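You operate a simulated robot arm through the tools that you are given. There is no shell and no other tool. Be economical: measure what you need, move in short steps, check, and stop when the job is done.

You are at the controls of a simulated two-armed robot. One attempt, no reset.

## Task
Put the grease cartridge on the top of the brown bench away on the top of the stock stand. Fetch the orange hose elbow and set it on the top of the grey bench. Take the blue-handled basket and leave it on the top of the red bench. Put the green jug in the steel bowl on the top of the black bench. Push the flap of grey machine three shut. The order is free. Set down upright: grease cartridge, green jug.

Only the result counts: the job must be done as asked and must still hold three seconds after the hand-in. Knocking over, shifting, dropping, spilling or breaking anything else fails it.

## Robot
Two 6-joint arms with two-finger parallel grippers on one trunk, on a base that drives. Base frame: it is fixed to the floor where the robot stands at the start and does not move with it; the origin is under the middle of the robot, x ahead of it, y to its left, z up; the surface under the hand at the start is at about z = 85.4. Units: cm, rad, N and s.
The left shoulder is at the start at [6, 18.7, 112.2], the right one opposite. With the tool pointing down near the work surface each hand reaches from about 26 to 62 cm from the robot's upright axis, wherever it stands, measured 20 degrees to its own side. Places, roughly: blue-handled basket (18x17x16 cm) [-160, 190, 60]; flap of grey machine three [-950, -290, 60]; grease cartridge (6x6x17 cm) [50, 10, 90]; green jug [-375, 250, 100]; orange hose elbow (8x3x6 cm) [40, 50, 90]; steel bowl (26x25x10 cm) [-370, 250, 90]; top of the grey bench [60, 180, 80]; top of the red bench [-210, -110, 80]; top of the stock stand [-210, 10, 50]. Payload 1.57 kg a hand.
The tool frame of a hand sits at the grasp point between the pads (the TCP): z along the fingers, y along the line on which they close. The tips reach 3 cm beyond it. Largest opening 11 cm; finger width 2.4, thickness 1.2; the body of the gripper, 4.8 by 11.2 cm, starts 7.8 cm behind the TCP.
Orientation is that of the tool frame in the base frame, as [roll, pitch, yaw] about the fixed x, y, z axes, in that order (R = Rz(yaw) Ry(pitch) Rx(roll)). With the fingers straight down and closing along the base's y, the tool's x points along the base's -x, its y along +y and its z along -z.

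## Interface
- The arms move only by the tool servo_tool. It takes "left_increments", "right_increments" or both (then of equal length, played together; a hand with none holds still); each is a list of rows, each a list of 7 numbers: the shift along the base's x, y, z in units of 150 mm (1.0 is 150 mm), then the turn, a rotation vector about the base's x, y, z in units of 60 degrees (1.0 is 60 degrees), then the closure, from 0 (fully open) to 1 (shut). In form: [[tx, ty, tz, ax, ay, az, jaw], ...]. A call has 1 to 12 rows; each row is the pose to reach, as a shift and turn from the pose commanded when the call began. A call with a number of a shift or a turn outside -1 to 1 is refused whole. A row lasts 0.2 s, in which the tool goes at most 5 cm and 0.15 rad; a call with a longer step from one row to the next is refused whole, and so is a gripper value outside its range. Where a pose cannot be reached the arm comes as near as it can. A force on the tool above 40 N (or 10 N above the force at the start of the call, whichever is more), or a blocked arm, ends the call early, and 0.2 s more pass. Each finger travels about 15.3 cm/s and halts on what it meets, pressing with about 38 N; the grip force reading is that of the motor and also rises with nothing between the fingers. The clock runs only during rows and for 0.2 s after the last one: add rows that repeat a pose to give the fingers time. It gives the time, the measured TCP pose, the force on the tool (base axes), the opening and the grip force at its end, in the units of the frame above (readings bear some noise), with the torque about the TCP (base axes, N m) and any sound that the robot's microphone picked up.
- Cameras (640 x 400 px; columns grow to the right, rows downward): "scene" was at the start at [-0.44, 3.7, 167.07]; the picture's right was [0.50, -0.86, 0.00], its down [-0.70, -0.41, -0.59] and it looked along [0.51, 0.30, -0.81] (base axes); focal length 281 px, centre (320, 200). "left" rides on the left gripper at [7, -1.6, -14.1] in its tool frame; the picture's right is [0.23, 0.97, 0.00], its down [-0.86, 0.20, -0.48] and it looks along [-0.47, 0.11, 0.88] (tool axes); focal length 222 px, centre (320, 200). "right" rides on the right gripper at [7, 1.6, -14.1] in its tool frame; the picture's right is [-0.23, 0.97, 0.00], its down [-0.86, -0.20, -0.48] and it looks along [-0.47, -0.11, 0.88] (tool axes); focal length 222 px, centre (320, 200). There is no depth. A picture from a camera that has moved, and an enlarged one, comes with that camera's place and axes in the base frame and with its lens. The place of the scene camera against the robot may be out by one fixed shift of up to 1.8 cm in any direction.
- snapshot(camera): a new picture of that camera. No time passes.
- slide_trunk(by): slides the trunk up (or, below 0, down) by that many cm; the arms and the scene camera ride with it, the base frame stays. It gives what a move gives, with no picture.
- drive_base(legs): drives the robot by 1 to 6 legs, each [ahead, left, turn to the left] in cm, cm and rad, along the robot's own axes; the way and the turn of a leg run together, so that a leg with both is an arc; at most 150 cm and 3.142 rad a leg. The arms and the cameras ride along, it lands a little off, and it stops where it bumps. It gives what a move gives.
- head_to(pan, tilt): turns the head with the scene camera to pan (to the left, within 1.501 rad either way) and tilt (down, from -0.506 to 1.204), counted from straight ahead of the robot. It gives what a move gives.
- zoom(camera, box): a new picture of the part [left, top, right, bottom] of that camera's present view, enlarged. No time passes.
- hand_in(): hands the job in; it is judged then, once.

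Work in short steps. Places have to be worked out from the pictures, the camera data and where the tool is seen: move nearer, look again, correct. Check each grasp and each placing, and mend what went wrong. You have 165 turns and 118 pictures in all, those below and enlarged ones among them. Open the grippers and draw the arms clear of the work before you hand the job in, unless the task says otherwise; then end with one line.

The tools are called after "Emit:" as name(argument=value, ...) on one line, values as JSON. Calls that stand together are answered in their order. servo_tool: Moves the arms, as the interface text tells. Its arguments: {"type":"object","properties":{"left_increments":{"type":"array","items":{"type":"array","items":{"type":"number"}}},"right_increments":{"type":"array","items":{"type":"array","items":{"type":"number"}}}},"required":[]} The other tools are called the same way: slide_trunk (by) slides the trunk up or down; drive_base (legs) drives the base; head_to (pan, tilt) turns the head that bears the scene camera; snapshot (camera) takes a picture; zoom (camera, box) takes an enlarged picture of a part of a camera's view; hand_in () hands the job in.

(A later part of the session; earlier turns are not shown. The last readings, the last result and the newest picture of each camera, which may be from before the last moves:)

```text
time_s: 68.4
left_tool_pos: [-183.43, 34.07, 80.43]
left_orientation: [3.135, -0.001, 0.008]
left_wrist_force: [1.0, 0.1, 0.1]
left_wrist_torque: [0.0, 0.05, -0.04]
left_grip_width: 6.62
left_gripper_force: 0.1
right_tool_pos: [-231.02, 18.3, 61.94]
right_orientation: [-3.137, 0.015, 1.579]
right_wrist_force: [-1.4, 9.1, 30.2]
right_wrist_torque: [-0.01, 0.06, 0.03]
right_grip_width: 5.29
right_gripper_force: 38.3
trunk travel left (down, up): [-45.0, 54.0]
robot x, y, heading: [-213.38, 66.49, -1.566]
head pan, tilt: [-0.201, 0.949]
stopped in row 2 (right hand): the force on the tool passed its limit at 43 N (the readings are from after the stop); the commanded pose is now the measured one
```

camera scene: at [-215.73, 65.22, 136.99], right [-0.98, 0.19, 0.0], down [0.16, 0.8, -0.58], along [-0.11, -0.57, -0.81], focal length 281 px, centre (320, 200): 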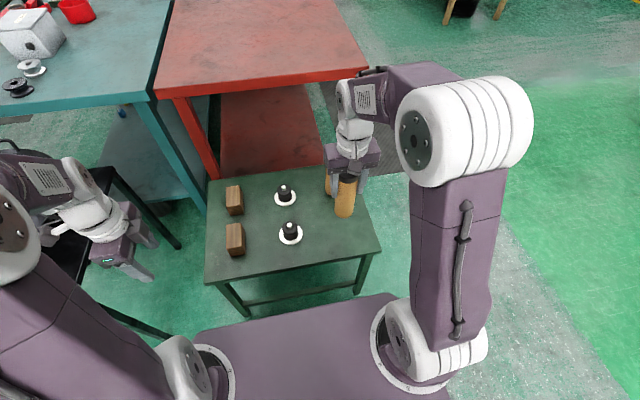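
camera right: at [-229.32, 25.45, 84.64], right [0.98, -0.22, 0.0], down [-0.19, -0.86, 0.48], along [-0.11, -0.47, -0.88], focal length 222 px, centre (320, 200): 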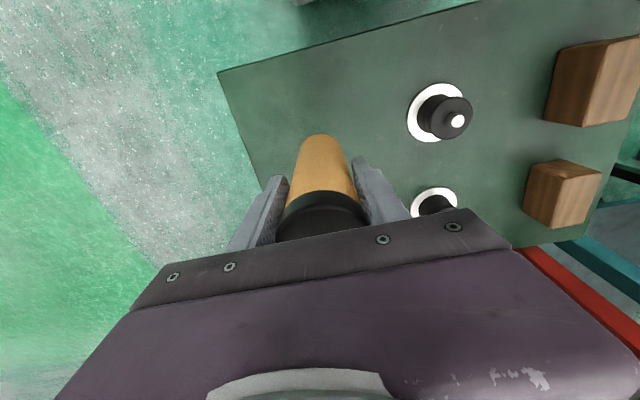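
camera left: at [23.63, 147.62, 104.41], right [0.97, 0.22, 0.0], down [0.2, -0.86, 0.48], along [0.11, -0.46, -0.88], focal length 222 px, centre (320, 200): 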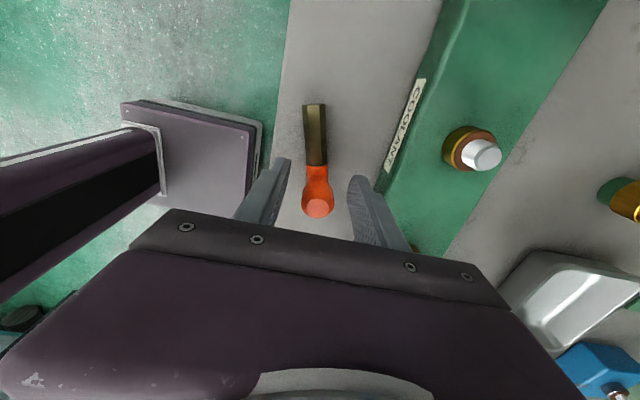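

Contact at z≈61.9, so the stand top is at about 49.8. I'll correct the slight tilt and open to about 8 cm.

Emit:
servo_tool(right_increments=[[0, 0, 0.01, 0, -0.01, 0, 1], [0, 0, 0.01, 0, -0.01, 0, 0.5], [0, 0, 0.01, 0, -0.01, 0, 0.3], [0, 0, 0.01, 0, -0.01, 0, 0.25], [0, 0, 0.01, 0, -0.01, 0, 0.25]])

Emit:
snapshot(camera="right")

```text
time_s: 69.6
left_tool_pos: [-183.54, 33.88, 80.26]
left_orientation: [3.137, -0.004, 0.01]
left_wrist_force: [-0.5, 0.0, -0.2]
left_wrist_torque: [0.0, 0.01, -0.01]
left_grip_width: 6.6
left_gripper_force: 0.1
right_tool_pos: [-231.02, 18.15, 61.59]
right_orientation: [3.132, 0.01, 1.58]
right_wrist_force: [-0.4, -0.6, -0.1]
right_wrist_torque: [0.0, -0.02, 0.01]
right_grip_width: 8.25
right_gripper_force: 0.1
trunk travel left (down, up): [-45.0, 54.0]
robot x, y, heading: [-213.64, 66.57, -1.561]
head pan, tilt: [-0.201, 0.949]
```

```text
90 pictures are left
camera right: at [-229.56, 25.27, 75.76], right [0.98, -0.22, 0.01], down [-0.2, -0.85, 0.48], along [-0.1, -0.47, -0.87], focal length 222 px, centre (320, 200)
```

right: 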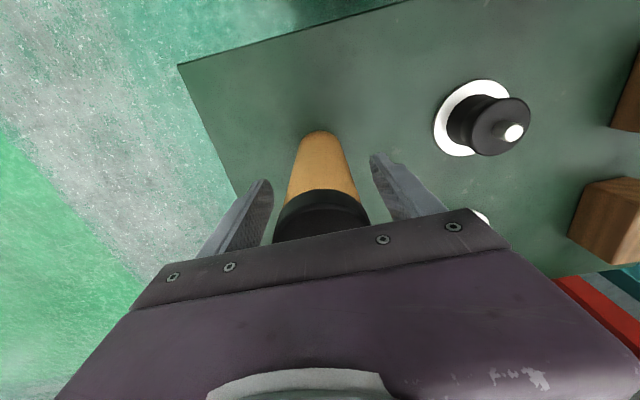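

The cartridge stands upright on its own. I'll raise the right hand, then the trunk, and check.

Emit:
servo_tool(right_increments=[[0, 0, 0.1, 0, 0, 0, 0.25], [0, 0, 0.3, 0, 0, 0, 0.25], [0, 0, 0.6, 0, 0, 0, 0.25], [0, 0, 0.9, 0, 0, 0, 0.25], [0, 0, 1, 0, 0, 0, 0]])

Emit:
slide_trunk(by=30)

Emit:
drive_base(legs=[[-20, 0, 0], [0, 0, -3.14]])

Emit:
head_to(pan=-0.4, tilt=0.65)

Emit:
snapshot(camera="scene")

```text
time_s: 70.8
left_tool_pos: [-183.6, 33.86, 80.36]
left_orientation: [3.138, -0.001, 0.008]
left_wrist_force: [-0.4, -0.4, 0.7]
left_wrist_torque: [-0.02, 0.0, 0.01]
left_grip_width: 6.6
left_gripper_force: 0.0
right_tool_pos: [-231.1, 18.16, 76.61]
right_orientation: [3.133, 0.009, 1.58]
right_wrist_force: [0.5, 0.2, -0.3]
right_wrist_torque: [-0.01, 0.03, -0.02]
right_grip_width: 10.97
right_gripper_force: 0.0
trunk travel left (down, up): [-45.0, 54.0]
robot x, y, heading: [-213.87, 66.27, -1.563]
head pan, tilt: [-0.201, 0.949]
```

```text
time_s: 73.8
left_tool_pos: [-183.5, 33.86, 110.39]
left_orientation: [3.136, -0.002, 0.007]
left_wrist_force: [-0.4, 0.0, -0.1]
left_wrist_torque: [0.01, -0.03, 0.02]
left_grip_width: 6.62
left_gripper_force: 0.1
right_tool_pos: [-231.1, 18.24, 106.76]
right_orientation: [3.132, 0.007, 1.58]
right_wrist_force: [0.7, -0.5, 0.4]
right_wrist_torque: [-0.01, -0.02, 0.03]
right_grip_width: 11.0
right_gripper_force: 0.1
trunk travel left (down, up): [-75.0, 24.0]
robot x, y, heading: [-213.75, 66.49, -1.563]
head pan, tilt: [-0.201, 0.949]
```

```text
time_s: 82.7
left_tool_pos: [-244.24, 118.54, 110.26]
left_orientation: [3.138, -0.003, -3.112]
left_wrist_force: [0.3, 0.0, 0.6]
left_wrist_torque: [-0.01, 0.02, 0.0]
left_grip_width: 6.6
left_gripper_force: 0.0
right_tool_pos: [-197.13, 135.13, 106.67]
right_orientation: [3.132, 0.008, -1.543]
right_wrist_force: [-0.1, -0.5, -0.2]
right_wrist_torque: [0.01, 0.0, 0.02]
right_grip_width: 10.99
right_gripper_force: 0.0
trunk travel left (down, up): [-75.0, 24.0]
robot x, y, heading: [-213.89, 86.74, 1.596]
head pan, tilt: [-0.201, 0.949]
```

```text
time_s: 83.5
left_tool_pos: [-244.4, 118.42, 110.27]
left_orientation: [3.138, -0.004, -3.112]
left_wrist_force: [-0.6, -0.3, 0.5]
left_wrist_torque: [-0.01, 0.04, -0.03]
left_grip_width: 6.62
left_gripper_force: 0.1
right_tool_pos: [-197.21, 135.11, 106.65]
right_orientation: [3.134, 0.01, -1.542]
right_wrist_force: [-0.4, 0.3, 0.6]
right_wrist_torque: [0.01, 0.02, 0.02]
right_grip_width: 11.0
right_gripper_force: 0.1
trunk travel left (down, up): [-75.0, 24.0]
robot x, y, heading: [-213.66, 86.63, 1.599]
head pan, tilt: [-0.4, 0.649]
```

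```text
89 pictures are left
camera scene: at [-211.16, 88.62, 169.4], right [0.93, -0.36, 0.0], down [-0.22, -0.56, -0.8], along [0.29, 0.74, -0.61], focal length 281 px, centre (320, 200)
```

scene: 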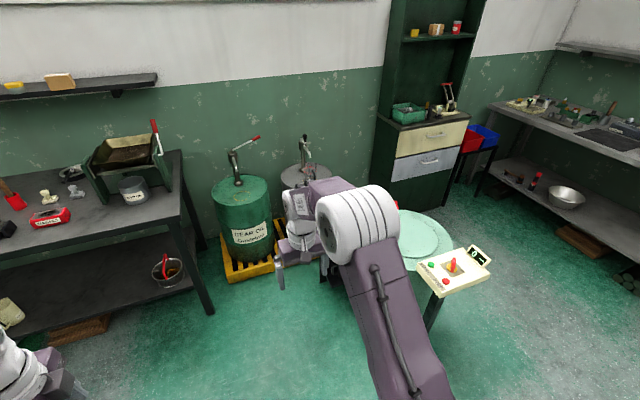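

The basket is hidden behind the right arm; I'll use the right hand camera.

Emit:
snapshot(camera="right")

```text
88 pictures are left
camera right: at [-198.42, 127.96, 120.78], right [-0.98, 0.2, 0.01], down [0.18, 0.86, 0.48], along [0.09, 0.48, -0.87], focal length 222 px, centre (320, 200)
```

right: 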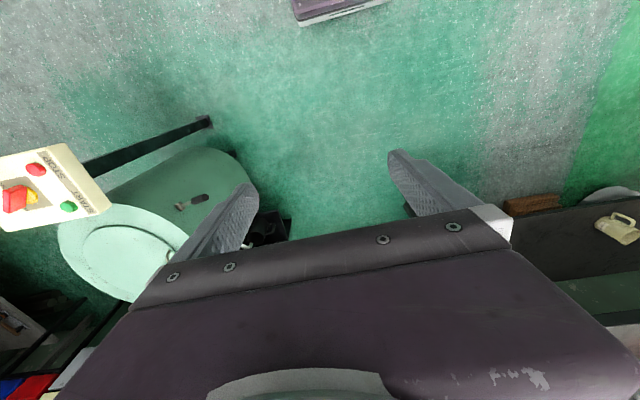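

I'll sidestep right to x≈-180 so the basket falls between the arms, and look straight ahead.

Emit:
drive_base(legs=[[0, -32, -0.03]])

Emit:
head_to(pan=0.0, tilt=0.75)

Emit:
snapshot(camera="scene")

```text
time_s: 85.7
left_tool_pos: [-211.7, 119.64, 110.1]
left_orientation: [3.139, -0.001, -3.138]
left_wrist_force: [-0.1, -0.2, -1.0]
left_wrist_torque: [-0.04, -0.01, -0.02]
left_grip_width: 6.6
left_gripper_force: 0.2
right_tool_pos: [-164.17, 135.04, 106.65]
right_orientation: [3.134, 0.008, -1.573]
right_wrist_force: [0.8, -0.4, -0.4]
right_wrist_torque: [-0.01, -0.01, 0.02]
right_grip_width: 11.0
right_gripper_force: 0.0
trunk travel left (down, up): [-75.0, 24.0]
robot x, y, heading: [-181.98, 87.3, 1.571]
head pan, tilt: [-0.4, 0.649]
```

```text
time_s: 86.5
left_tool_pos: [-211.69, 119.81, 110.34]
left_orientation: [3.138, -0.004, -3.138]
left_wrist_force: [-0.4, -0.5, -0.2]
left_wrist_torque: [0.0, -0.01, -0.03]
left_grip_width: 6.6
left_gripper_force: 0.0
right_tool_pos: [-164.07, 135.09, 106.54]
right_orientation: [3.13, 0.008, -1.57]
right_wrist_force: [0.4, 0.1, -0.2]
right_wrist_torque: [0.0, 0.0, -0.03]
right_grip_width: 11.0
right_gripper_force: 0.0
trunk travel left (down, up): [-75.0, 24.0]
robot x, y, heading: [-181.99, 87.22, 1.569]
head pan, tilt: [0.0, 0.75]
```

```text
87 pictures are left
camera scene: at [-182.72, 89.27, 168.55], right [1.0, 0.0, 0.0], down [0.0, -0.68, -0.73], along [0.0, 0.73, -0.68], focal length 281 px, centre (320, 200)
```

scene: 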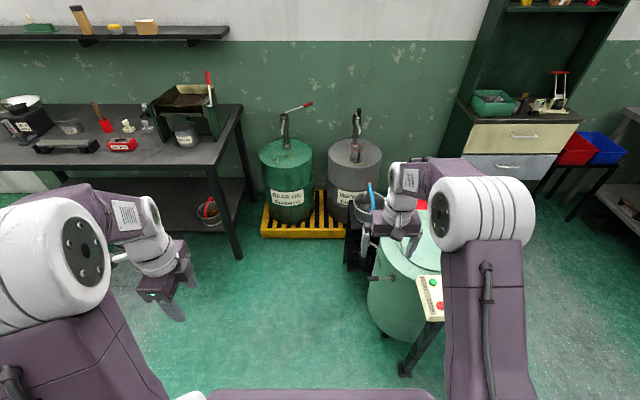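

Emit:
zoom(camera="scene", box=[320, 160, 440, 280])

```text
3.33 times, centred on (380, 220) of scene
camera zoom: at [-182.72, 89.27, 168.55], right [1.0, 0.0, 0.0], down [0.0, -0.68, -0.73], along [0.0, 0.73, -0.68], focal length 938 px, centre (120, 133)
```

zoom: 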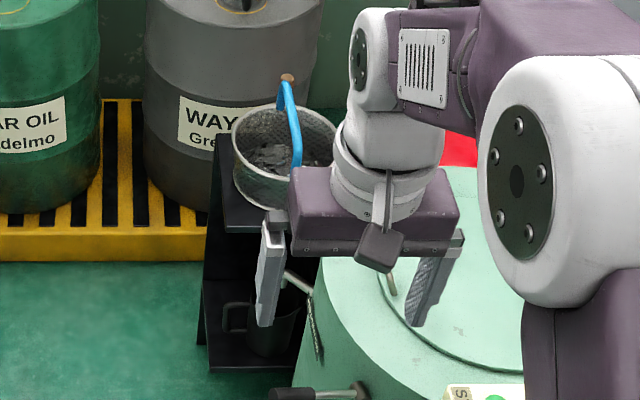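

The basket sits on a small black stand at about (-158, 191), with the handle up. The teal drum blocks a straight approach, so I'll go left, forward, then rotate right.

Emit:
drive_base(legs=[[0, 24, 0], [55, 0, 0], [0, 0, -0.5]])

Emit:
snapshot(camera="right")

Emit:
snapshot(camera="scene")

```text
time_s: 92.5
left_tool_pos: [-216.87, 184.3, 110.32]
left_orientation: [3.138, -0.004, 2.65]
left_wrist_force: [0.5, -0.5, 0.0]
left_wrist_torque: [-0.04, 0.04, -0.03]
left_grip_width: 6.57
left_gripper_force: 0.0
right_tool_pos: [-167.57, 175.29, 106.67]
right_orientation: [3.133, 0.01, -2.064]
right_wrist_force: [-0.3, 0.6, 0.0]
right_wrist_torque: [0.01, 0.03, -0.03]
right_grip_width: 10.98
right_gripper_force: 0.0
trunk travel left (down, up): [-75.0, 24.0]
robot x, y, heading: [-206.59, 141.35, 1.074]
head pan, tilt: [0.0, 0.75]
```

```text
85 pictures are left
camera right: at [-172.33, 169.72, 120.77], right [-0.75, 0.66, 0.01], down [0.58, 0.65, 0.48], along [0.31, 0.37, -0.87], focal length 222 px, centre (320, 200)
```

right: 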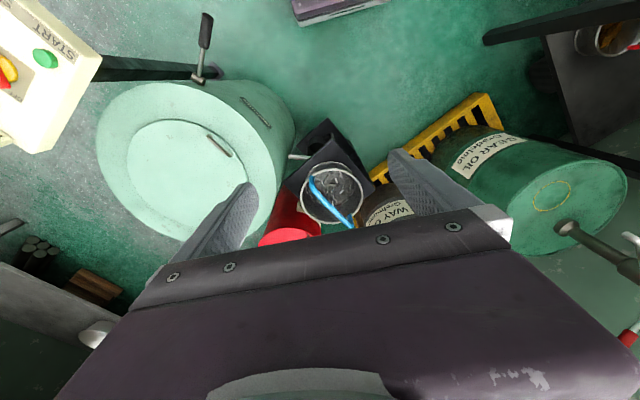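

```text
84 pictures are left
camera scene: at [-205.88, 143.38, 168.54], right [0.88, -0.47, 0.0], down [-0.32, -0.6, -0.73], along [0.35, 0.64, -0.68], focal length 281 px, centre (320, 200)
```

scene: 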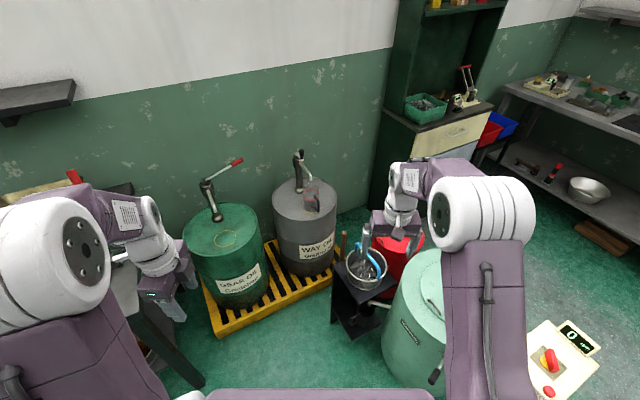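

Emit:
zoom(camera="right", box=[270, 130, 400, 230])

Emit:
zoom(camera="scene", box=[320, 220, 440, 310])

```text
4.00 times, centred on (335, 180) of right
camera zoom: at [-172.33, 169.72, 120.77], right [-0.75, 0.66, 0.01], down [0.58, 0.65, 0.48], along [0.31, 0.37, -0.87], focal length 888 px, centre (260, 280)
```

zoom: 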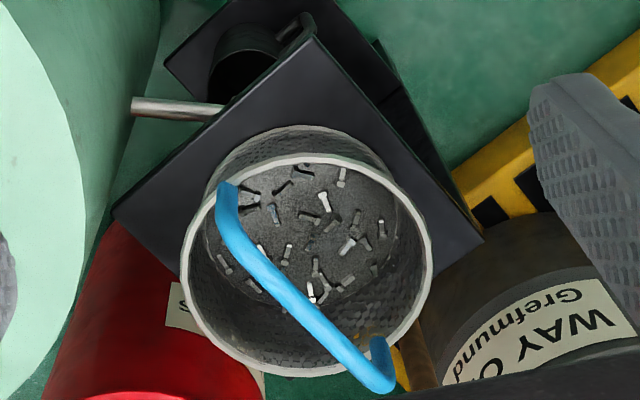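

```text
4.44 times, centred on (380, 265) of scene
camera zoom: at [-205.88, 143.38, 168.54], right [0.88, -0.47, 0.0], down [-0.32, -0.6, -0.73], along [0.35, 0.64, -0.68], focal length 1251 px, centre (53, -89)
```

zoom: 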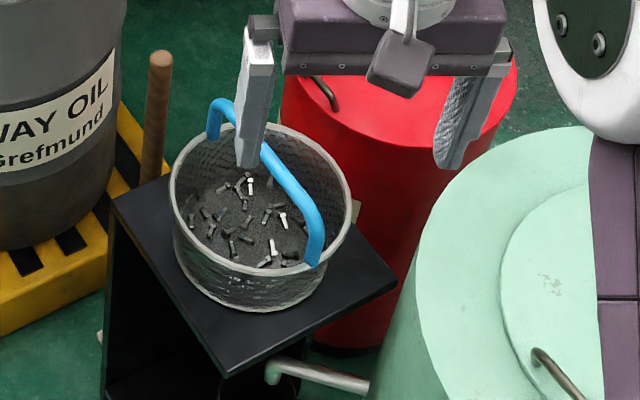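

The handle runs along base y at about (-156.5, 192.5), bar near z≈73, rim ≈68. The best approach is facing +x from (-208, 176) with the left hand, whose fingers then close along x. I'll raise the trunk, turn, and pull the left hand inward.

Emit:
slide_trunk(by=18)

Emit:
drive_base(legs=[[0, 0, -1.074]])

Emit:
servo_tool(left_increments=[[0, -0.2, 0, 0, 0, 0, 0], [0, -0.4, 0, 0, 0, 0, 0], [0, -0.6, 0, 0, 0, 0, 0], [0, -0.8, 0, 0, 0, 0, 0], [0, -0.8, 0, 0, 0, 0, 0]])

Emit:
head_to(pan=0.3, tilt=0.95)

Emit:
snapshot(camera="scene")

```text
time_s: 94.5
left_tool_pos: [-216.88, 184.34, 128.36]
left_orientation: [3.138, -0.002, 2.649]
left_wrist_force: [-0.3, 0.4, 0.0]
left_wrist_torque: [0.02, -0.03, 0.02]
left_grip_width: 6.61
left_gripper_force: 0.1
right_tool_pos: [-167.64, 175.26, 124.7]
right_orientation: [3.131, 0.007, -2.063]
right_wrist_force: [-0.9, 0.0, 0.0]
right_wrist_torque: [-0.02, 0.0, 0.01]
right_grip_width: 10.98
right_gripper_force: 0.0
trunk travel left (down, up): [-93.0, 6.0]
robot x, y, heading: [-205.97, 141.13, 1.082]
head pan, tilt: [0.0, 0.75]
```

```text
time_s: 97.6
left_tool_pos: [-173.38, 170.99, 128.31]
left_orientation: [3.139, -0.003, 1.572]
left_wrist_force: [-0.7, -1.0, -0.4]
left_wrist_torque: [0.01, 0.02, -0.02]
left_grip_width: 6.6
left_gripper_force: 0.1
right_tool_pos: [-158.14, 123.4, 124.62]
right_orientation: [3.133, 0.009, -3.141]
right_wrist_force: [-0.4, 0.4, -0.5]
right_wrist_torque: [0.01, 0.02, 0.02]
right_grip_width: 10.99
right_gripper_force: 0.1
trunk travel left (down, up): [-93.0, 6.0]
robot x, y, heading: [-206.76, 141.43, 0.001]
head pan, tilt: [0.0, 0.75]
```

```text
time_s: 98.8
left_tool_pos: [-173.28, 159.01, 128.27]
left_orientation: [3.138, -0.004, 1.571]
left_wrist_force: [-0.3, -0.9, 0.7]
left_wrist_torque: [0.01, 0.02, -0.03]
left_grip_width: 11.0
left_gripper_force: 0.1
right_tool_pos: [-158.05, 123.43, 124.71]
right_orientation: [3.134, 0.009, 3.141]
right_wrist_force: [-1.2, -0.1, 0.8]
right_wrist_torque: [0.02, -0.02, -0.02]
right_grip_width: 10.98
right_gripper_force: 0.1
trunk travel left (down, up): [-93.0, 6.0]
robot x, y, heading: [-206.05, 141.37, -0.001]
head pan, tilt: [0.0, 0.75]
```

```text
time_s: 99.6
left_tool_pos: [-173.38, 159.04, 128.33]
left_orientation: [3.138, -0.004, 1.57]
left_wrist_force: [0.4, -0.8, 0.7]
left_wrist_torque: [0.0, 0.01, -0.02]
left_grip_width: 10.99
left_gripper_force: 0.1
right_tool_pos: [-158.1, 123.45, 124.77]
right_orientation: [3.133, 0.008, 3.141]
right_wrist_force: [0.4, -1.0, -0.5]
right_wrist_torque: [0.02, -0.02, -0.01]
right_grip_width: 11.0
right_gripper_force: 0.1
trunk travel left (down, up): [-93.0, 6.0]
robot x, y, heading: [-206.29, 141.25, -0.004]
head pan, tilt: [0.3, 0.949]
```

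```text
81 pictures are left
camera scene: at [-205.99, 143.51, 184.99], right [0.29, -0.96, 0.0], down [-0.78, -0.24, -0.58], along [0.56, 0.17, -0.81], focal length 281 px, centre (320, 200)
```

scene: 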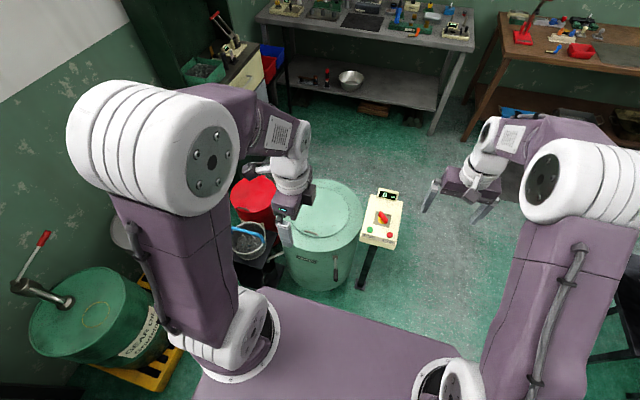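

Path looks clear; pump lever is at y≈229, so I'll drive left 30 cm to y≈171 and look with the left camera.

Emit:
drive_base(legs=[[0, 30, 0]])

Emit:
snapshot(camera="left")

Emit:
snapshot(camera="scene")

```text
time_s: 101.6
left_tool_pos: [-173.28, 188.75, 128.29]
left_orientation: [3.137, -0.005, 1.569]
left_wrist_force: [-0.1, -0.2, -0.5]
left_wrist_torque: [0.03, 0.01, -0.02]
left_grip_width: 11.03
left_gripper_force: 0.0
right_tool_pos: [-158.03, 153.23, 124.54]
right_orientation: [3.129, 0.009, 3.138]
right_wrist_force: [0.3, -0.6, 0.4]
right_wrist_torque: [0.01, 0.0, 0.0]
right_grip_width: 11.0
right_gripper_force: 0.0
trunk travel left (down, up): [-93.0, 6.0]
robot x, y, heading: [-206.41, 170.73, 0.001]
head pan, tilt: [0.3, 0.949]
```

```text
80 pictures are left
camera left: at [-175.02, 195.62, 142.46], right [0.97, 0.23, 0.0], down [0.2, -0.86, 0.47], along [0.11, -0.46, -0.88], focal length 222 px, centre (320, 200)
```

left: 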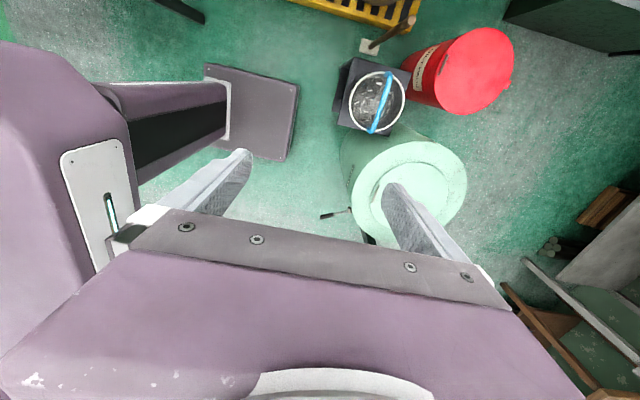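

```text
79 pictures are left
camera scene: at [-205.94, 173.19, 185.0], right [0.29, -0.96, 0.0], down [-0.78, -0.24, -0.58], along [0.56, 0.17, -0.81], focal length 281 px, centre (320, 200)
```

scene: 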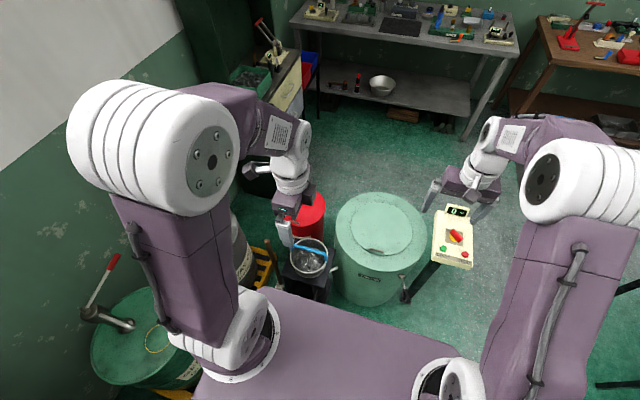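

Basket centre is confirmed at (-156.3, 194). I'll move the left hand over the handle and raise/retract the right hand before lowering the trunk.

Emit:
servo_tool(left_increments=[[0.2, 0.08, 0, 0, 0, 0, 0], [0.4, 0.16, 0, 0, 0, 0, 0], [0.6, 0.24, 0, 0, 0, 0, 0], [0.8, 0.3, 0, 0, 0, 0, 0], [1, 0.34, 0, 0, 0, 0, 0], [1, 0.34, 0, 0, 0, 0, 0]], right_increments=[[-0.1, 0, 0.2, 0, 0, 0, 0], [-0.2, 0, 0.4, 0, 0, 0, 0], [-0.3, 0, 0.6, 0, 0, 0, 0], [-0.5, 0, 0.8, 0, 0, 0, 0], [-0.7, 0, 1, 0, 0, 0, 0], [-0.7, 0, 1, 0, 0, 0, 0]])

Emit:
slide_trunk(by=-36)

Emit:
snapshot(camera="left")

```text
time_s: 103.0
left_tool_pos: [-158.4, 194.19, 128.24]
left_orientation: [3.139, -0.003, 1.569]
left_wrist_force: [0.1, 0.3, -0.3]
left_wrist_torque: [-0.01, 0.04, 0.0]
left_grip_width: 11.0
left_gripper_force: 0.0
right_tool_pos: [-168.43, 153.37, 139.65]
right_orientation: [3.132, 0.009, 3.14]
right_wrist_force: [0.7, -0.3, 0.7]
right_wrist_torque: [-0.01, -0.01, 0.01]
right_grip_width: 10.99
right_gripper_force: 0.0
trunk travel left (down, up): [-93.0, 6.0]
robot x, y, heading: [-206.21, 171.46, -0.002]
head pan, tilt: [0.3, 0.949]
```

```text
time_s: 106.5
left_tool_pos: [-158.42, 194.25, 92.31]
left_orientation: [3.14, -0.005, 1.569]
left_wrist_force: [-0.2, 0.0, -0.6]
left_wrist_torque: [0.01, 0.01, 0.01]
left_grip_width: 11.0
left_gripper_force: 0.0
right_tool_pos: [-168.46, 153.46, 103.68]
right_orientation: [3.133, 0.008, 3.138]
right_wrist_force: [0.3, -0.7, -0.3]
right_wrist_torque: [-0.01, 0.0, -0.01]
right_grip_width: 10.99
right_gripper_force: 0.1
trunk travel left (down, up): [-57.0, 42.0]
robot x, y, heading: [-206.15, 171.21, -0.0]
head pan, tilt: [0.3, 0.949]
```

```text
78 pictures are left
camera left: at [-160.09, 201.05, 106.42], right [0.97, 0.23, 0.0], down [0.2, -0.86, 0.48], along [0.11, -0.46, -0.88], focal length 222 px, centre (320, 200)
```

left: 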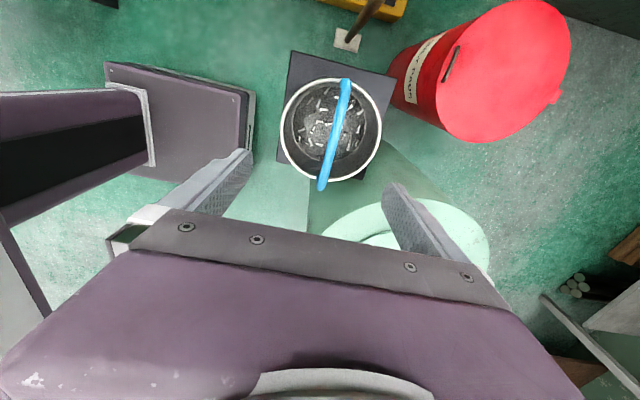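

I'll centre over the handle and descend 12 cm to check.

Emit:
servo_tool(left_increments=[[0.07, -0.02, 0, 0, 0, 0, 0], [0.14, -0.03, -0.2, 0, 0, 0, 0], [0.14, -0.03, -0.4, 0, 0, 0, 0], [0.14, -0.03, -0.6, 0, 0, 0, 0], [0.14, -0.03, -0.8, 0, 0, 0, 0], [0.14, -0.03, -0.8, 0, 0, 0, 0]])

Emit:
snapshot(camera="left")

```text
time_s: 107.9
left_tool_pos: [-156.34, 193.69, 80.22]
left_orientation: [3.14, -0.004, 1.569]
left_wrist_force: [0.2, -0.2, -0.3]
left_wrist_torque: [0.03, -0.05, -0.01]
left_grip_width: 11.03
left_gripper_force: 0.1
right_tool_pos: [-168.61, 153.56, 103.69]
right_orientation: [3.134, 0.01, 3.139]
right_wrist_force: [-0.3, 0.5, -0.2]
right_wrist_torque: [-0.01, -0.02, 0.01]
right_grip_width: 11.0
right_gripper_force: 0.0
trunk travel left (down, up): [-57.0, 42.0]
robot x, y, heading: [-206.03, 171.03, -0.001]
head pan, tilt: [0.3, 0.949]
```

```text
77 pictures are left
camera left: at [-158.05, 200.57, 94.35], right [0.97, 0.23, 0.0], down [0.2, -0.86, 0.48], along [0.11, -0.46, -0.88], focal length 222 px, centre (320, 200)
```

left: 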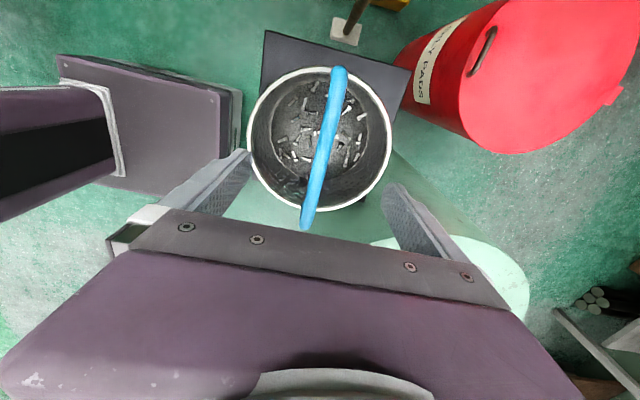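

Aligned (handle at x≈-156.6). I'll descend 6.5 cm and close.

Emit:
servo_tool(left_increments=[[-0.02, 0, -0.2, 0, 0, 0, 0], [-0.02, 0, -0.35, 0, 0, 0, 0], [-0.02, 0, -0.44, 0, 0, 0, 0], [-0.02, 0, -0.44, 0, 0, 0, 0]])

Emit:
snapshot(camera="left")

Emit:
head_to(pan=0.5, tilt=0.8)

Emit:
snapshot(camera="scene")

```text
time_s: 108.9
left_tool_pos: [-156.67, 193.72, 73.65]
left_orientation: [3.14, -0.004, 1.569]
left_wrist_force: [0.1, 0.1, -1.0]
left_wrist_torque: [0.02, 0.0, 0.0]
left_grip_width: 10.98
left_gripper_force: 0.2
right_tool_pos: [-168.66, 153.53, 103.64]
right_orientation: [3.134, 0.006, 3.14]
right_wrist_force: [-0.7, -0.5, -0.4]
right_wrist_torque: [-0.01, -0.04, -0.01]
right_grip_width: 11.0
right_gripper_force: 0.0
trunk travel left (down, up): [-57.0, 42.0]
robot x, y, heading: [-206.28, 171.41, -0.003]
head pan, tilt: [0.3, 0.949]
```

```text
76 pictures are left
camera left: at [-158.3, 200.59, 87.79], right [0.97, 0.23, 0.0], down [0.2, -0.86, 0.48], along [0.11, -0.46, -0.88], focal length 222 px, centre (320, 200)
```

left: 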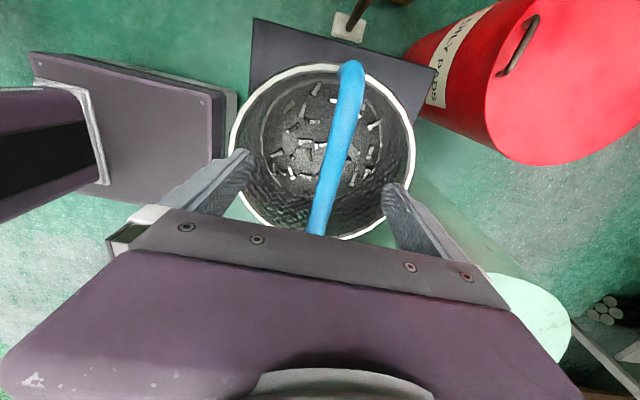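

```text
time_s: 109.7
left_tool_pos: [-156.58, 193.65, 73.63]
left_orientation: [3.138, -0.002, 1.569]
left_wrist_force: [-0.1, -0.3, -0.4]
left_wrist_torque: [0.03, -0.03, -0.03]
left_grip_width: 11.0
left_gripper_force: 0.1
right_tool_pos: [-168.57, 153.47, 103.62]
right_orientation: [3.134, 0.008, 3.141]
right_wrist_force: [0.1, 0.6, -0.2]
right_wrist_torque: [0.02, 0.0, 0.05]
right_grip_width: 10.99
right_gripper_force: 0.1
trunk travel left (down, up): [-57.0, 42.0]
robot x, y, heading: [-205.91, 171.62, 0.001]
head pan, tilt: [0.499, 0.799]
```

```text
75 pictures are left
camera scene: at [-205.8, 175.27, 150.14], right [0.48, -0.88, 0.0], down [-0.63, -0.34, -0.7], along [0.61, 0.33, -0.72], focal length 281 px, centre (320, 200)
```

scene: 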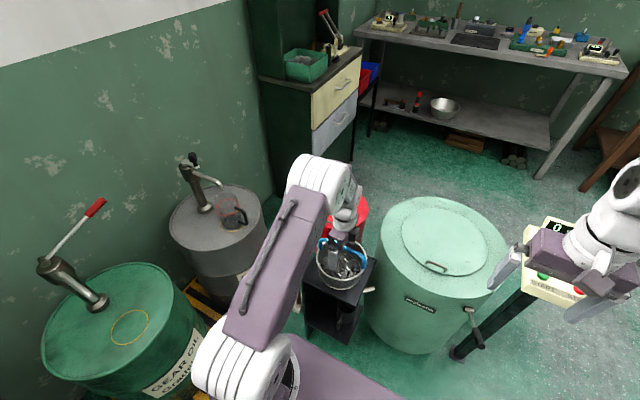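

Emit:
zoom(camera="scene", box=[295, 195, 395, 305])

```text
3.64 times, centred on (345, 250) of scene
camera zoom: at [-205.8, 175.27, 150.14], right [0.48, -0.88, 0.0], down [-0.63, -0.34, -0.7], along [0.61, 0.33, -0.72], focal length 1023 px, centre (229, 18)
```

zoom: 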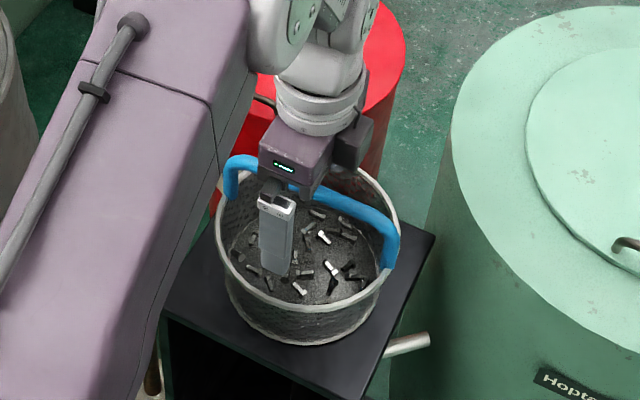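

The bar looks about 2 cm above the TCP. I'll raise 2 cm, shift 0.3 cm to +x, and close.

Emit:
servo_tool(left_increments=[[0.02, 0, 0.13, 0, 0, 0, 0], [0.02, 0, 0.13, 0, 0, 0, 0.3], [0.02, 0, 0.13, 0, 0, 0, 0.6], [0.02, 0, 0.13, 0, 0, 0, 0.9], [0.02, 0, 0.13, 0, 0, 0, 1], [0.02, 0, 0.13, 0, 0, 0, 1], [0.02, 0, 0.13, 0, 0, 0, 1]])

Emit:
snapshot(camera="left")

```text
time_s: 111.3
left_tool_pos: [-156.32, 193.7, 75.64]
left_orientation: [3.139, -0.004, 1.569]
left_wrist_force: [-0.6, 0.3, 0.3]
left_wrist_torque: [0.0, 0.02, 0.12]
left_grip_width: 1.32
left_gripper_force: 29.9
right_tool_pos: [-168.61, 153.46, 103.81]
right_orientation: [3.133, 0.008, 3.14]
right_wrist_force: [0.0, -0.7, 0.2]
right_wrist_torque: [0.01, -0.04, -0.01]
right_grip_width: 10.99
right_gripper_force: 0.0
trunk travel left (down, up): [-57.0, 42.0]
robot x, y, heading: [-206.24, 171.44, 0.001]
head pan, tilt: [0.499, 0.799]
```

```text
73 pictures are left
camera left: at [-158.04, 200.6, 89.74], right [0.97, 0.23, 0.0], down [0.2, -0.86, 0.48], along [0.11, -0.46, -0.88], focal length 222 px, centre (320, 200)
```

left: 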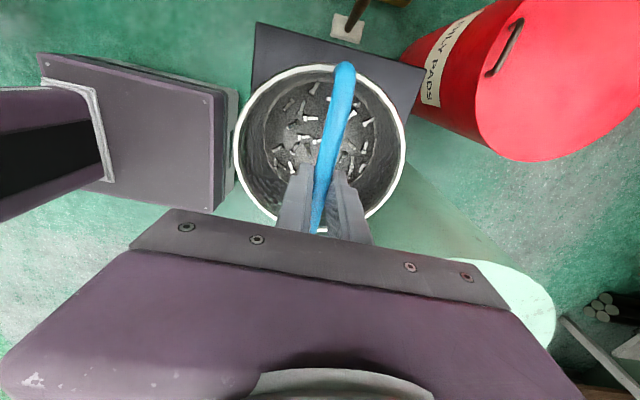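

Handle is gripped (1.3 cm). I'll lift slowly and check.

Emit:
servo_tool(left_increments=[[0, 0, 0.06, 0, 0, 0, 1], [0, 0, 0.12, 0, 0, 0, 1], [0, 0, 0.2, 0, 0, 0, 1], [0, 0, 0.3, 0, 0, 0, 1], [0, 0, 0.4, 0, 0, 0, 1], [0, 0, 0.5, 0, 0, 0, 1], [0, 0, 0.6, 0, 0, 0, 1], [0, 0, 0.7, 0, 0, 0, 1], [0, 0, 0.8, 0, 0, 0, 1]])

Emit:
snapshot(camera="scene")

```text
time_s: 113.3
left_tool_pos: [-156.28, 193.69, 87.58]
left_orientation: [3.139, -0.001, 1.568]
left_wrist_force: [-1.0, -0.2, -9.4]
left_wrist_torque: [0.02, 0.01, -0.01]
left_grip_width: 1.32
left_gripper_force: 30.7
right_tool_pos: [-168.41, 153.58, 103.65]
right_orientation: [3.133, 0.009, 3.141]
right_wrist_force: [-0.1, -0.4, -0.1]
right_wrist_torque: [0.01, 0.02, 0.01]
right_grip_width: 11.03
right_gripper_force: 0.1
trunk travel left (down, up): [-57.0, 42.0]
robot x, y, heading: [-206.42, 171.57, -0.002]
head pan, tilt: [0.499, 0.799]
```

```text
72 pictures are left
camera scene: at [-205.7, 175.33, 150.14], right [0.48, -0.88, 0.0], down [-0.63, -0.34, -0.7], along [0.61, 0.33, -0.72], focal length 281 px, centre (320, 200)
```

scene: 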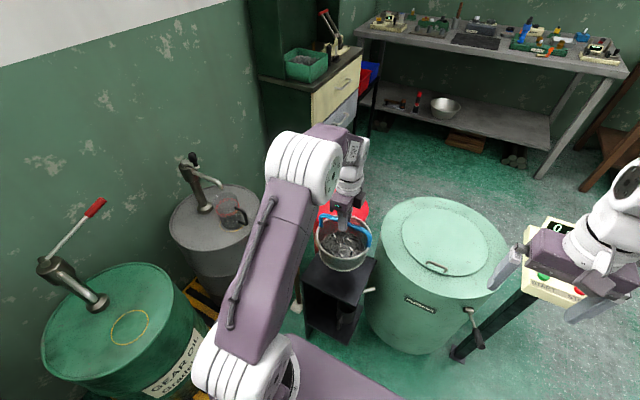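

Basket is lifted (about 0.95 kg) and level. I'll draw it in, raise the trunk, and drive around to the −x side of the red bench.

Emit:
servo_tool(left_increments=[[-0.15, 0, 0, 0, 0, 0, 1], [-0.3, 0, 0, 0, 0, 0, 1], [-0.45, 0, 0, 0, 0, 0, 1], [-0.6, 0, 0, 0, 0, 0, 1], [-0.7, 0, 0, 0, 0, 0, 1]])

Emit:
slide_trunk(by=40)

Emit:
drive_base(legs=[[0, -92, 0], [-75, 0, 0], [0, -120, 0]])

Emit:
head_to(pan=0.0, tilt=0.8)

Emit:
snapshot(camera="scene")

```text
time_s: 114.5
left_tool_pos: [-166.79, 193.7, 87.62]
left_orientation: [3.138, 0.0, 1.569]
left_wrist_force: [-0.3, -0.4, -10.0]
left_wrist_torque: [0.0, -0.02, -0.03]
left_grip_width: 1.33
left_gripper_force: 30.4
right_tool_pos: [-168.5, 153.54, 103.71]
right_orientation: [3.132, 0.008, 3.14]
right_wrist_force: [0.3, -1.1, -1.0]
right_wrist_torque: [0.03, 0.0, 0.0]
right_grip_width: 10.97
right_gripper_force: 0.0
trunk travel left (down, up): [-57.0, 42.0]
robot x, y, heading: [-206.24, 171.69, -0.003]
head pan, tilt: [0.499, 0.799]
```

```text
time_s: 118.3
left_tool_pos: [-166.65, 193.78, 127.43]
left_orientation: [3.139, -0.003, 1.569]
left_wrist_force: [0.5, -0.3, -10.0]
left_wrist_torque: [0.03, -0.02, 0.01]
left_grip_width: 1.32
left_gripper_force: 30.2
right_tool_pos: [-168.39, 153.41, 143.66]
right_orientation: [3.132, 0.008, 3.14]
right_wrist_force: [0.1, -0.1, 0.0]
right_wrist_torque: [0.01, -0.01, 0.02]
right_grip_width: 11.0
right_gripper_force: 0.1
trunk travel left (down, up): [-97.0, 2.0]
robot x, y, heading: [-206.3, 171.35, -0.005]
head pan, tilt: [0.499, 0.799]
```

```text
time_s: 132.4
left_tool_pos: [-242.1, -17.8, 127.56]
left_orientation: [3.14, -0.002, 1.564]
left_wrist_force: [0.1, 0.3, -10.8]
left_wrist_torque: [0.07, 0.0, 0.01]
left_grip_width: 1.31
left_gripper_force: 30.1
right_tool_pos: [-244.2, -58.1, 143.66]
right_orientation: [3.134, 0.009, 3.131]
right_wrist_force: [0.4, 0.0, -0.9]
right_wrist_torque: [0.0, 0.01, -0.03]
right_grip_width: 10.97
right_gripper_force: 0.1
trunk travel left (down, up): [-97.0, 2.0]
robot x, y, heading: [-281.72, -40.24, -0.008]
head pan, tilt: [0.499, 0.799]
```

```text
time_s: 133.4
left_tool_pos: [-242.16, -17.96, 127.6]
left_orientation: [3.141, -0.003, 1.564]
left_wrist_force: [-0.2, 0.2, -9.7]
left_wrist_torque: [0.01, 0.01, 0.01]
left_grip_width: 1.33
left_gripper_force: 29.8
right_tool_pos: [-244.08, -58.22, 143.73]
right_orientation: [3.134, 0.008, 3.134]
right_wrist_force: [-0.5, -0.5, -0.1]
right_wrist_torque: [-0.02, -0.01, 0.0]
right_grip_width: 11.0
right_gripper_force: 0.0
trunk travel left (down, up): [-97.0, 2.0]
robot x, y, heading: [-281.82, -39.83, -0.005]
head pan, tilt: [0.0, 0.799]
```

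```text
71 pictures are left
camera scene: at [-280.29, -40.08, 190.14], right [-0.01, -1.0, 0.0], down [-0.72, 0.01, -0.7], along [0.7, -0.01, -0.72], focal length 281 px, centre (320, 200)
```

scene: 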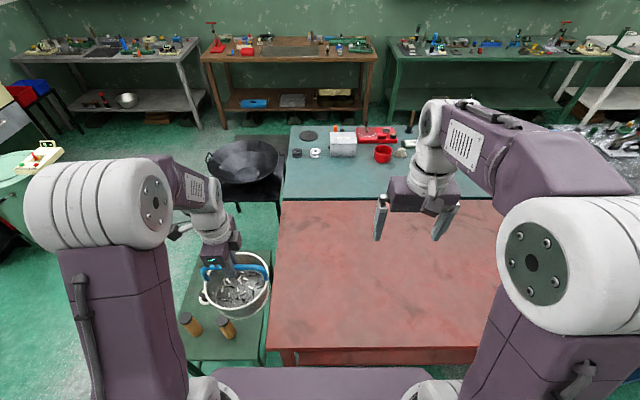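

Red bench edge is at x≈-245 and its near end is free. I'll drive right 27 cm, extend the basket over the bench, and lower.

Emit:
drive_base(legs=[[0, -27, 0]])

Emit:
servo_tool(left_increments=[[0.15, 0, 0, 0, 0, 0, 1], [0.3, 0, 0, 0, 0, 0, 1], [0.45, 0, 0, 0, 0, 0, 1], [0.6, 0, 0, 0, 0, 0, 1], [0.75, 0, 0, 0, 0, 0, 1], [0.9, 0, 0, 0, 0, 0, 1]])

Emit:
slide_trunk(by=-18)

Emit:
snapshot(camera="scene")

Emit:
snapshot(camera="left")

```text
time_s: 135.3
left_tool_pos: [-242.33, -44.35, 127.51]
left_orientation: [3.14, 0.002, 1.569]
left_wrist_force: [-0.2, 0.5, -11.0]
left_wrist_torque: [0.02, 0.0, -0.01]
left_grip_width: 1.33
left_gripper_force: 29.1
right_tool_pos: [-244.2, -84.44, 143.69]
right_orientation: [3.138, 0.009, 3.137]
right_wrist_force: [0.0, -0.2, 0.5]
right_wrist_torque: [0.0, -0.01, 0.01]
right_grip_width: 11.02
right_gripper_force: 0.1
trunk travel left (down, up): [-97.0, 2.0]
robot x, y, heading: [-281.96, -67.17, -0.002]
head pan, tilt: [0.0, 0.799]
```

```text
time_s: 136.7
left_tool_pos: [-228.65, -44.66, 127.43]
left_orientation: [-3.141, -0.002, 1.569]
left_wrist_force: [0.0, 0.6, -10.9]
left_wrist_torque: [0.01, 0.06, 0.0]
left_grip_width: 1.34
left_gripper_force: 29.7
right_tool_pos: [-244.1, -85.0, 143.68]
right_orientation: [3.132, 0.006, 3.138]
right_wrist_force: [0.8, 0.3, -0.4]
right_wrist_torque: [0.01, 0.02, 0.02]
right_grip_width: 10.98
right_gripper_force: 0.0
trunk travel left (down, up): [-97.0, 2.0]
robot x, y, heading: [-281.88, -67.06, -0.005]
head pan, tilt: [0.0, 0.799]
```

```text
time_s: 138.7
left_tool_pos: [-228.77, -44.87, 109.56]
left_orientation: [3.139, -0.004, 1.567]
left_wrist_force: [-0.1, -0.1, -9.9]
left_wrist_torque: [0.0, 0.0, 0.01]
left_grip_width: 1.32
left_gripper_force: 29.7
right_tool_pos: [-244.23, -84.93, 125.63]
right_orientation: [3.133, 0.008, 3.137]
right_wrist_force: [-0.1, -0.9, 0.1]
right_wrist_torque: [-0.02, 0.01, -0.02]
right_grip_width: 11.01
right_gripper_force: 0.2
trunk travel left (down, up): [-79.0, 20.0]
robot x, y, heading: [-282.14, -67.16, -0.003]
head pan, tilt: [0.0, 0.799]
```

```text
70 pictures are left
camera scene: at [-280.43, -66.96, 172.15], right [0.0, -1.0, 0.0], down [-0.72, 0.0, -0.7], along [0.7, 0.0, -0.72], focal length 281 px, centre (320, 200)
```

scene: 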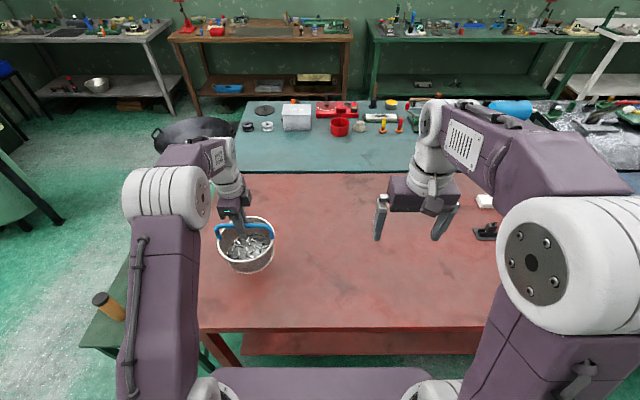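

```text
69 pictures are left
camera left: at [-230.49, -37.92, 123.61], right [0.97, 0.22, 0.0], down [0.2, -0.86, 0.48], along [0.11, -0.46, -0.88], focal length 222 px, centre (320, 200)
```

left: 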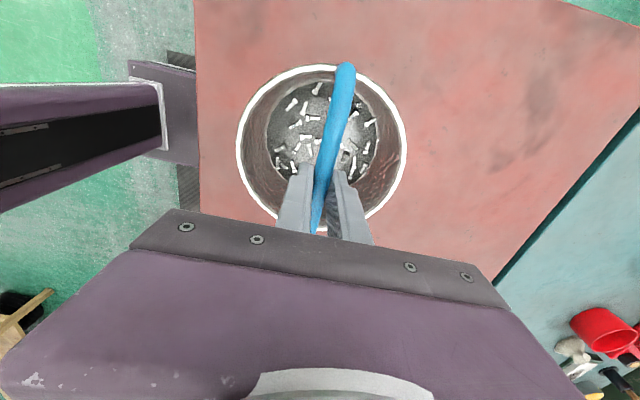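

I'll lower the basket in small steps until contact.

Emit:
servo_tool(left_increments=[[0, 0, -0.08, 0, 0, 0, 1], [0, 0, -0.15, 0, 0, 0, 1], [0, 0, -0.22, 0, 0, 0, 1], [0, 0, -0.28, 0, 0, 0, 1], [0, 0, -0.33, 0, 0, 0, 1], [0, 0, -0.38, 0, 0, 0, 1], [0, 0, -0.42, 0, 0, 0, 1], [0, 0, -0.46, 0, 0, 0, 1], [0, 0, -0.5, 0, 0, 0, 1], [0, 0, -0.54, 0, 0, 0, 1], [0, 0, -0.58, 0, 0, 0, 1], [0, 0, -0.62, 0, 0, 0, 1]])

```text
time_s: 141.3
left_tool_pos: [-228.86, -44.89, 100.56]
left_orientation: [3.131, -0.005, 1.567]
left_wrist_force: [6.5, 2.6, 20.6]
left_wrist_torque: [0.03, -0.1, -0.01]
left_grip_width: 1.37
left_gripper_force: 29.8
right_tool_pos: [-244.63, -84.96, 125.72]
right_orientation: [3.132, 0.013, 3.137]
right_wrist_force: [0.1, -0.9, -0.1]
right_wrist_torque: [-0.02, -0.01, 0.0]
right_grip_width: 10.99
right_gripper_force: 0.0
trunk travel left (down, up): [-79.0, 20.0]
robot x, y, heading: [-281.74, -66.79, -0.006]
head pan, tilt: [0.0, 0.799]
```

Basket is resting on the bench. I'll release gently.

Emit:
servo_tool(left_increments=[[0, 0, 0.03, 0, 0, 0, 1], [0, 0, 0.03, 0, 0, 0, 0.8], [0, 0, 0.03, 0, 0, 0, 0.6], [0, 0, 0.03, 0, 0, 0, 0.4], [0, 0, 0.03, 0, 0, 0, 0.2], [0, 0, 0.03, 0, 0, 0, 0], [0, 0, 0.03, 0, 0, 0, 0]])

Emit:
snapshot(camera="left")

```text
time_s: 142.9
left_tool_pos: [-228.91, -44.86, 100.68]
left_orientation: [3.14, -0.004, 1.568]
left_wrist_force: [0.7, -0.3, 0.8]
left_wrist_torque: [0.02, -0.02, -0.01]
left_grip_width: 10.99
left_gripper_force: 0.1
right_tool_pos: [-244.45, -85.08, 125.69]
right_orientation: [3.131, 0.009, 3.135]
right_wrist_force: [-0.7, 0.5, 0.4]
right_wrist_torque: [-0.02, -0.01, 0.0]
right_grip_width: 11.01
right_gripper_force: 0.0
trunk travel left (down, up): [-79.0, 20.0]
robot x, y, heading: [-281.78, -67.14, -0.007]
head pan, tilt: [0.0, 0.799]
```

```text
68 pictures are left
camera left: at [-230.63, -37.97, 114.82], right [0.97, 0.22, 0.0], down [0.19, -0.86, 0.48], along [0.11, -0.46, -0.88], focal length 222 px, centre (320, 200)
```

left: 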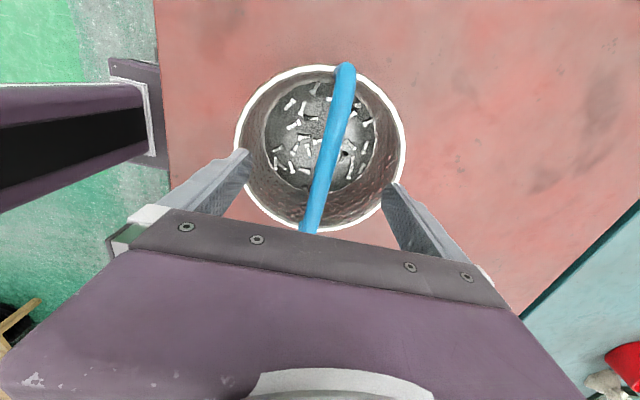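

Basket is standing freely. I'll raise the left hand, rotate it back to neutral, and drive to the black bench.

Emit:
servo_tool(left_increments=[[0, 0, 0.2, 0, 0, 0, 0], [0, 0, 0.5, 0, 0, 0, 0], [0, 0, 0.8, 0, 0, 0, 0], [0, 0, 1, 0, 0, 0, 0], [-0.1, 0, 1, 0, 0, 0.14, 0], [-0.2, 0, 1, 0, 0, 0.28, 0], [-0.3, 0, 1, 0, 0, 0.42, 0], [-0.4, 0, 1, 0, 0, 0.56, 0], [-0.5, 0, 1, 0, 0, 0.7, 0], [-0.6, 0, 1, 0, 0, 0.84, 0], [-0.6, 0, 1, 0, 0, 0.98, 0]])

Emit:
servo_tool(left_increments=[[0, 0, 0, 0, 0, 0.14, 0], [0, 0, 0, 0, 0, 0.28, 0], [0, 0, 0, 0, 0, 0.42, 0], [0, 0, 0, 0, 0, 0.52, 0]])

Emit:
snapshot(camera="scene")

Emit:
drive_base(legs=[[-45, 0, 0], [0, 0, 1.575], [110, 0, 0], [85, 30, 0]])

Emit:
snapshot(camera="scene")

```text
time_s: 145.3
left_tool_pos: [-237.97, -44.86, 115.68]
left_orientation: [3.138, -0.002, 2.594]
left_wrist_force: [-0.3, 0.0, -0.9]
left_wrist_torque: [0.02, -0.02, -0.04]
left_grip_width: 11.01
left_gripper_force: 0.1
right_tool_pos: [-244.38, -84.99, 125.71]
right_orientation: [3.133, 0.009, 3.137]
right_wrist_force: [0.6, -0.1, 0.0]
right_wrist_torque: [0.02, 0.0, 0.0]
right_grip_width: 11.0
right_gripper_force: 0.1
trunk travel left (down, up): [-79.0, 20.0]
robot x, y, heading: [-282.06, -67.17, -0.007]
head pan, tilt: [0.0, 0.799]
```

```text
time_s: 146.3
left_tool_pos: [-237.97, -44.83, 115.58]
left_orientation: [3.139, -0.004, 3.14]
left_wrist_force: [0.4, 0.7, 0.6]
left_wrist_torque: [0.0, 0.0, 0.02]
left_grip_width: 11.01
left_gripper_force: 0.1
right_tool_pos: [-244.32, -85.08, 125.73]
right_orientation: [3.133, 0.012, 3.136]
right_wrist_force: [-0.5, 0.6, -0.2]
right_wrist_torque: [0.01, 0.0, -0.05]
right_grip_width: 11.0
right_gripper_force: 0.0
trunk travel left (down, up): [-79.0, 20.0]
robot x, y, heading: [-281.72, -66.85, -0.005]
head pan, tilt: [0.0, 0.799]
```

```text
67 pictures are left
camera scene: at [-280.63, -67.04, 172.15], right [0.0, -1.0, 0.0], down [-0.72, 0.0, -0.7], along [0.7, 0.0, -0.72], focal length 281 px, centre (320, 200)
```

scene: 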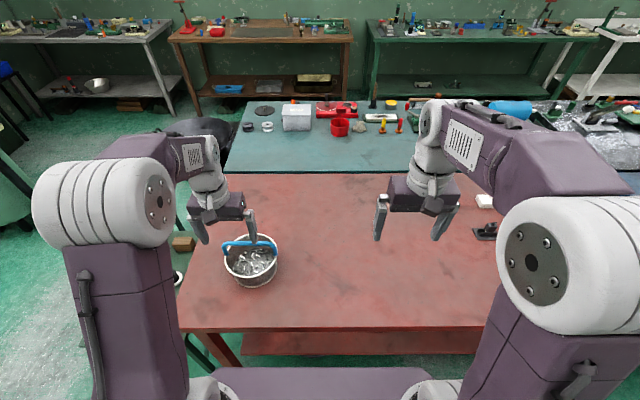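

```text
time_s: 162.4
left_tool_pos: [-378.83, 171.5, 115.62]
left_orientation: [3.137, -0.002, -1.569]
left_wrist_force: [-0.3, 0.0, -0.3]
left_wrist_torque: [-0.01, 0.03, 0.01]
left_grip_width: 10.99
left_gripper_force: 0.0
right_tool_pos: [-338.57, 165.25, 125.66]
right_orientation: [3.13, 0.011, -1.57]
right_wrist_force: [0.3, 0.2, -0.1]
right_wrist_torque: [0.01, 0.01, -0.04]
right_grip_width: 10.99
right_gripper_force: 0.0
trunk travel left (down, up): [-79.0, 20.0]
robot x, y, heading: [-356.08, 127.51, 1.572]
head pan, tilt: [0.0, 0.799]
```

```text
66 pictures are left
camera scene: at [-357.14, 129.66, 172.15], right [1.0, 0.0, 0.0], down [0.0, -0.72, -0.7], along [0.0, 0.7, -0.72], focal length 281 px, centre (320, 200)
```

scene: 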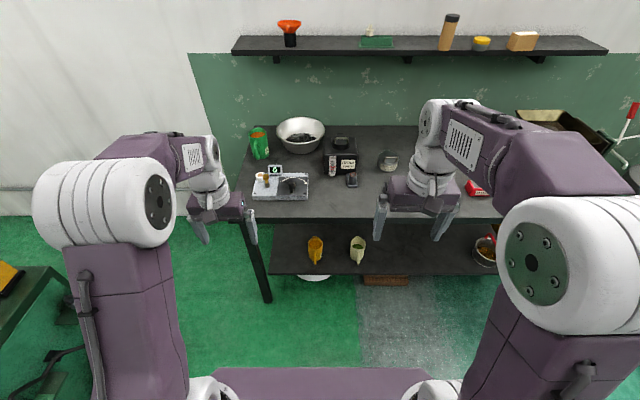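

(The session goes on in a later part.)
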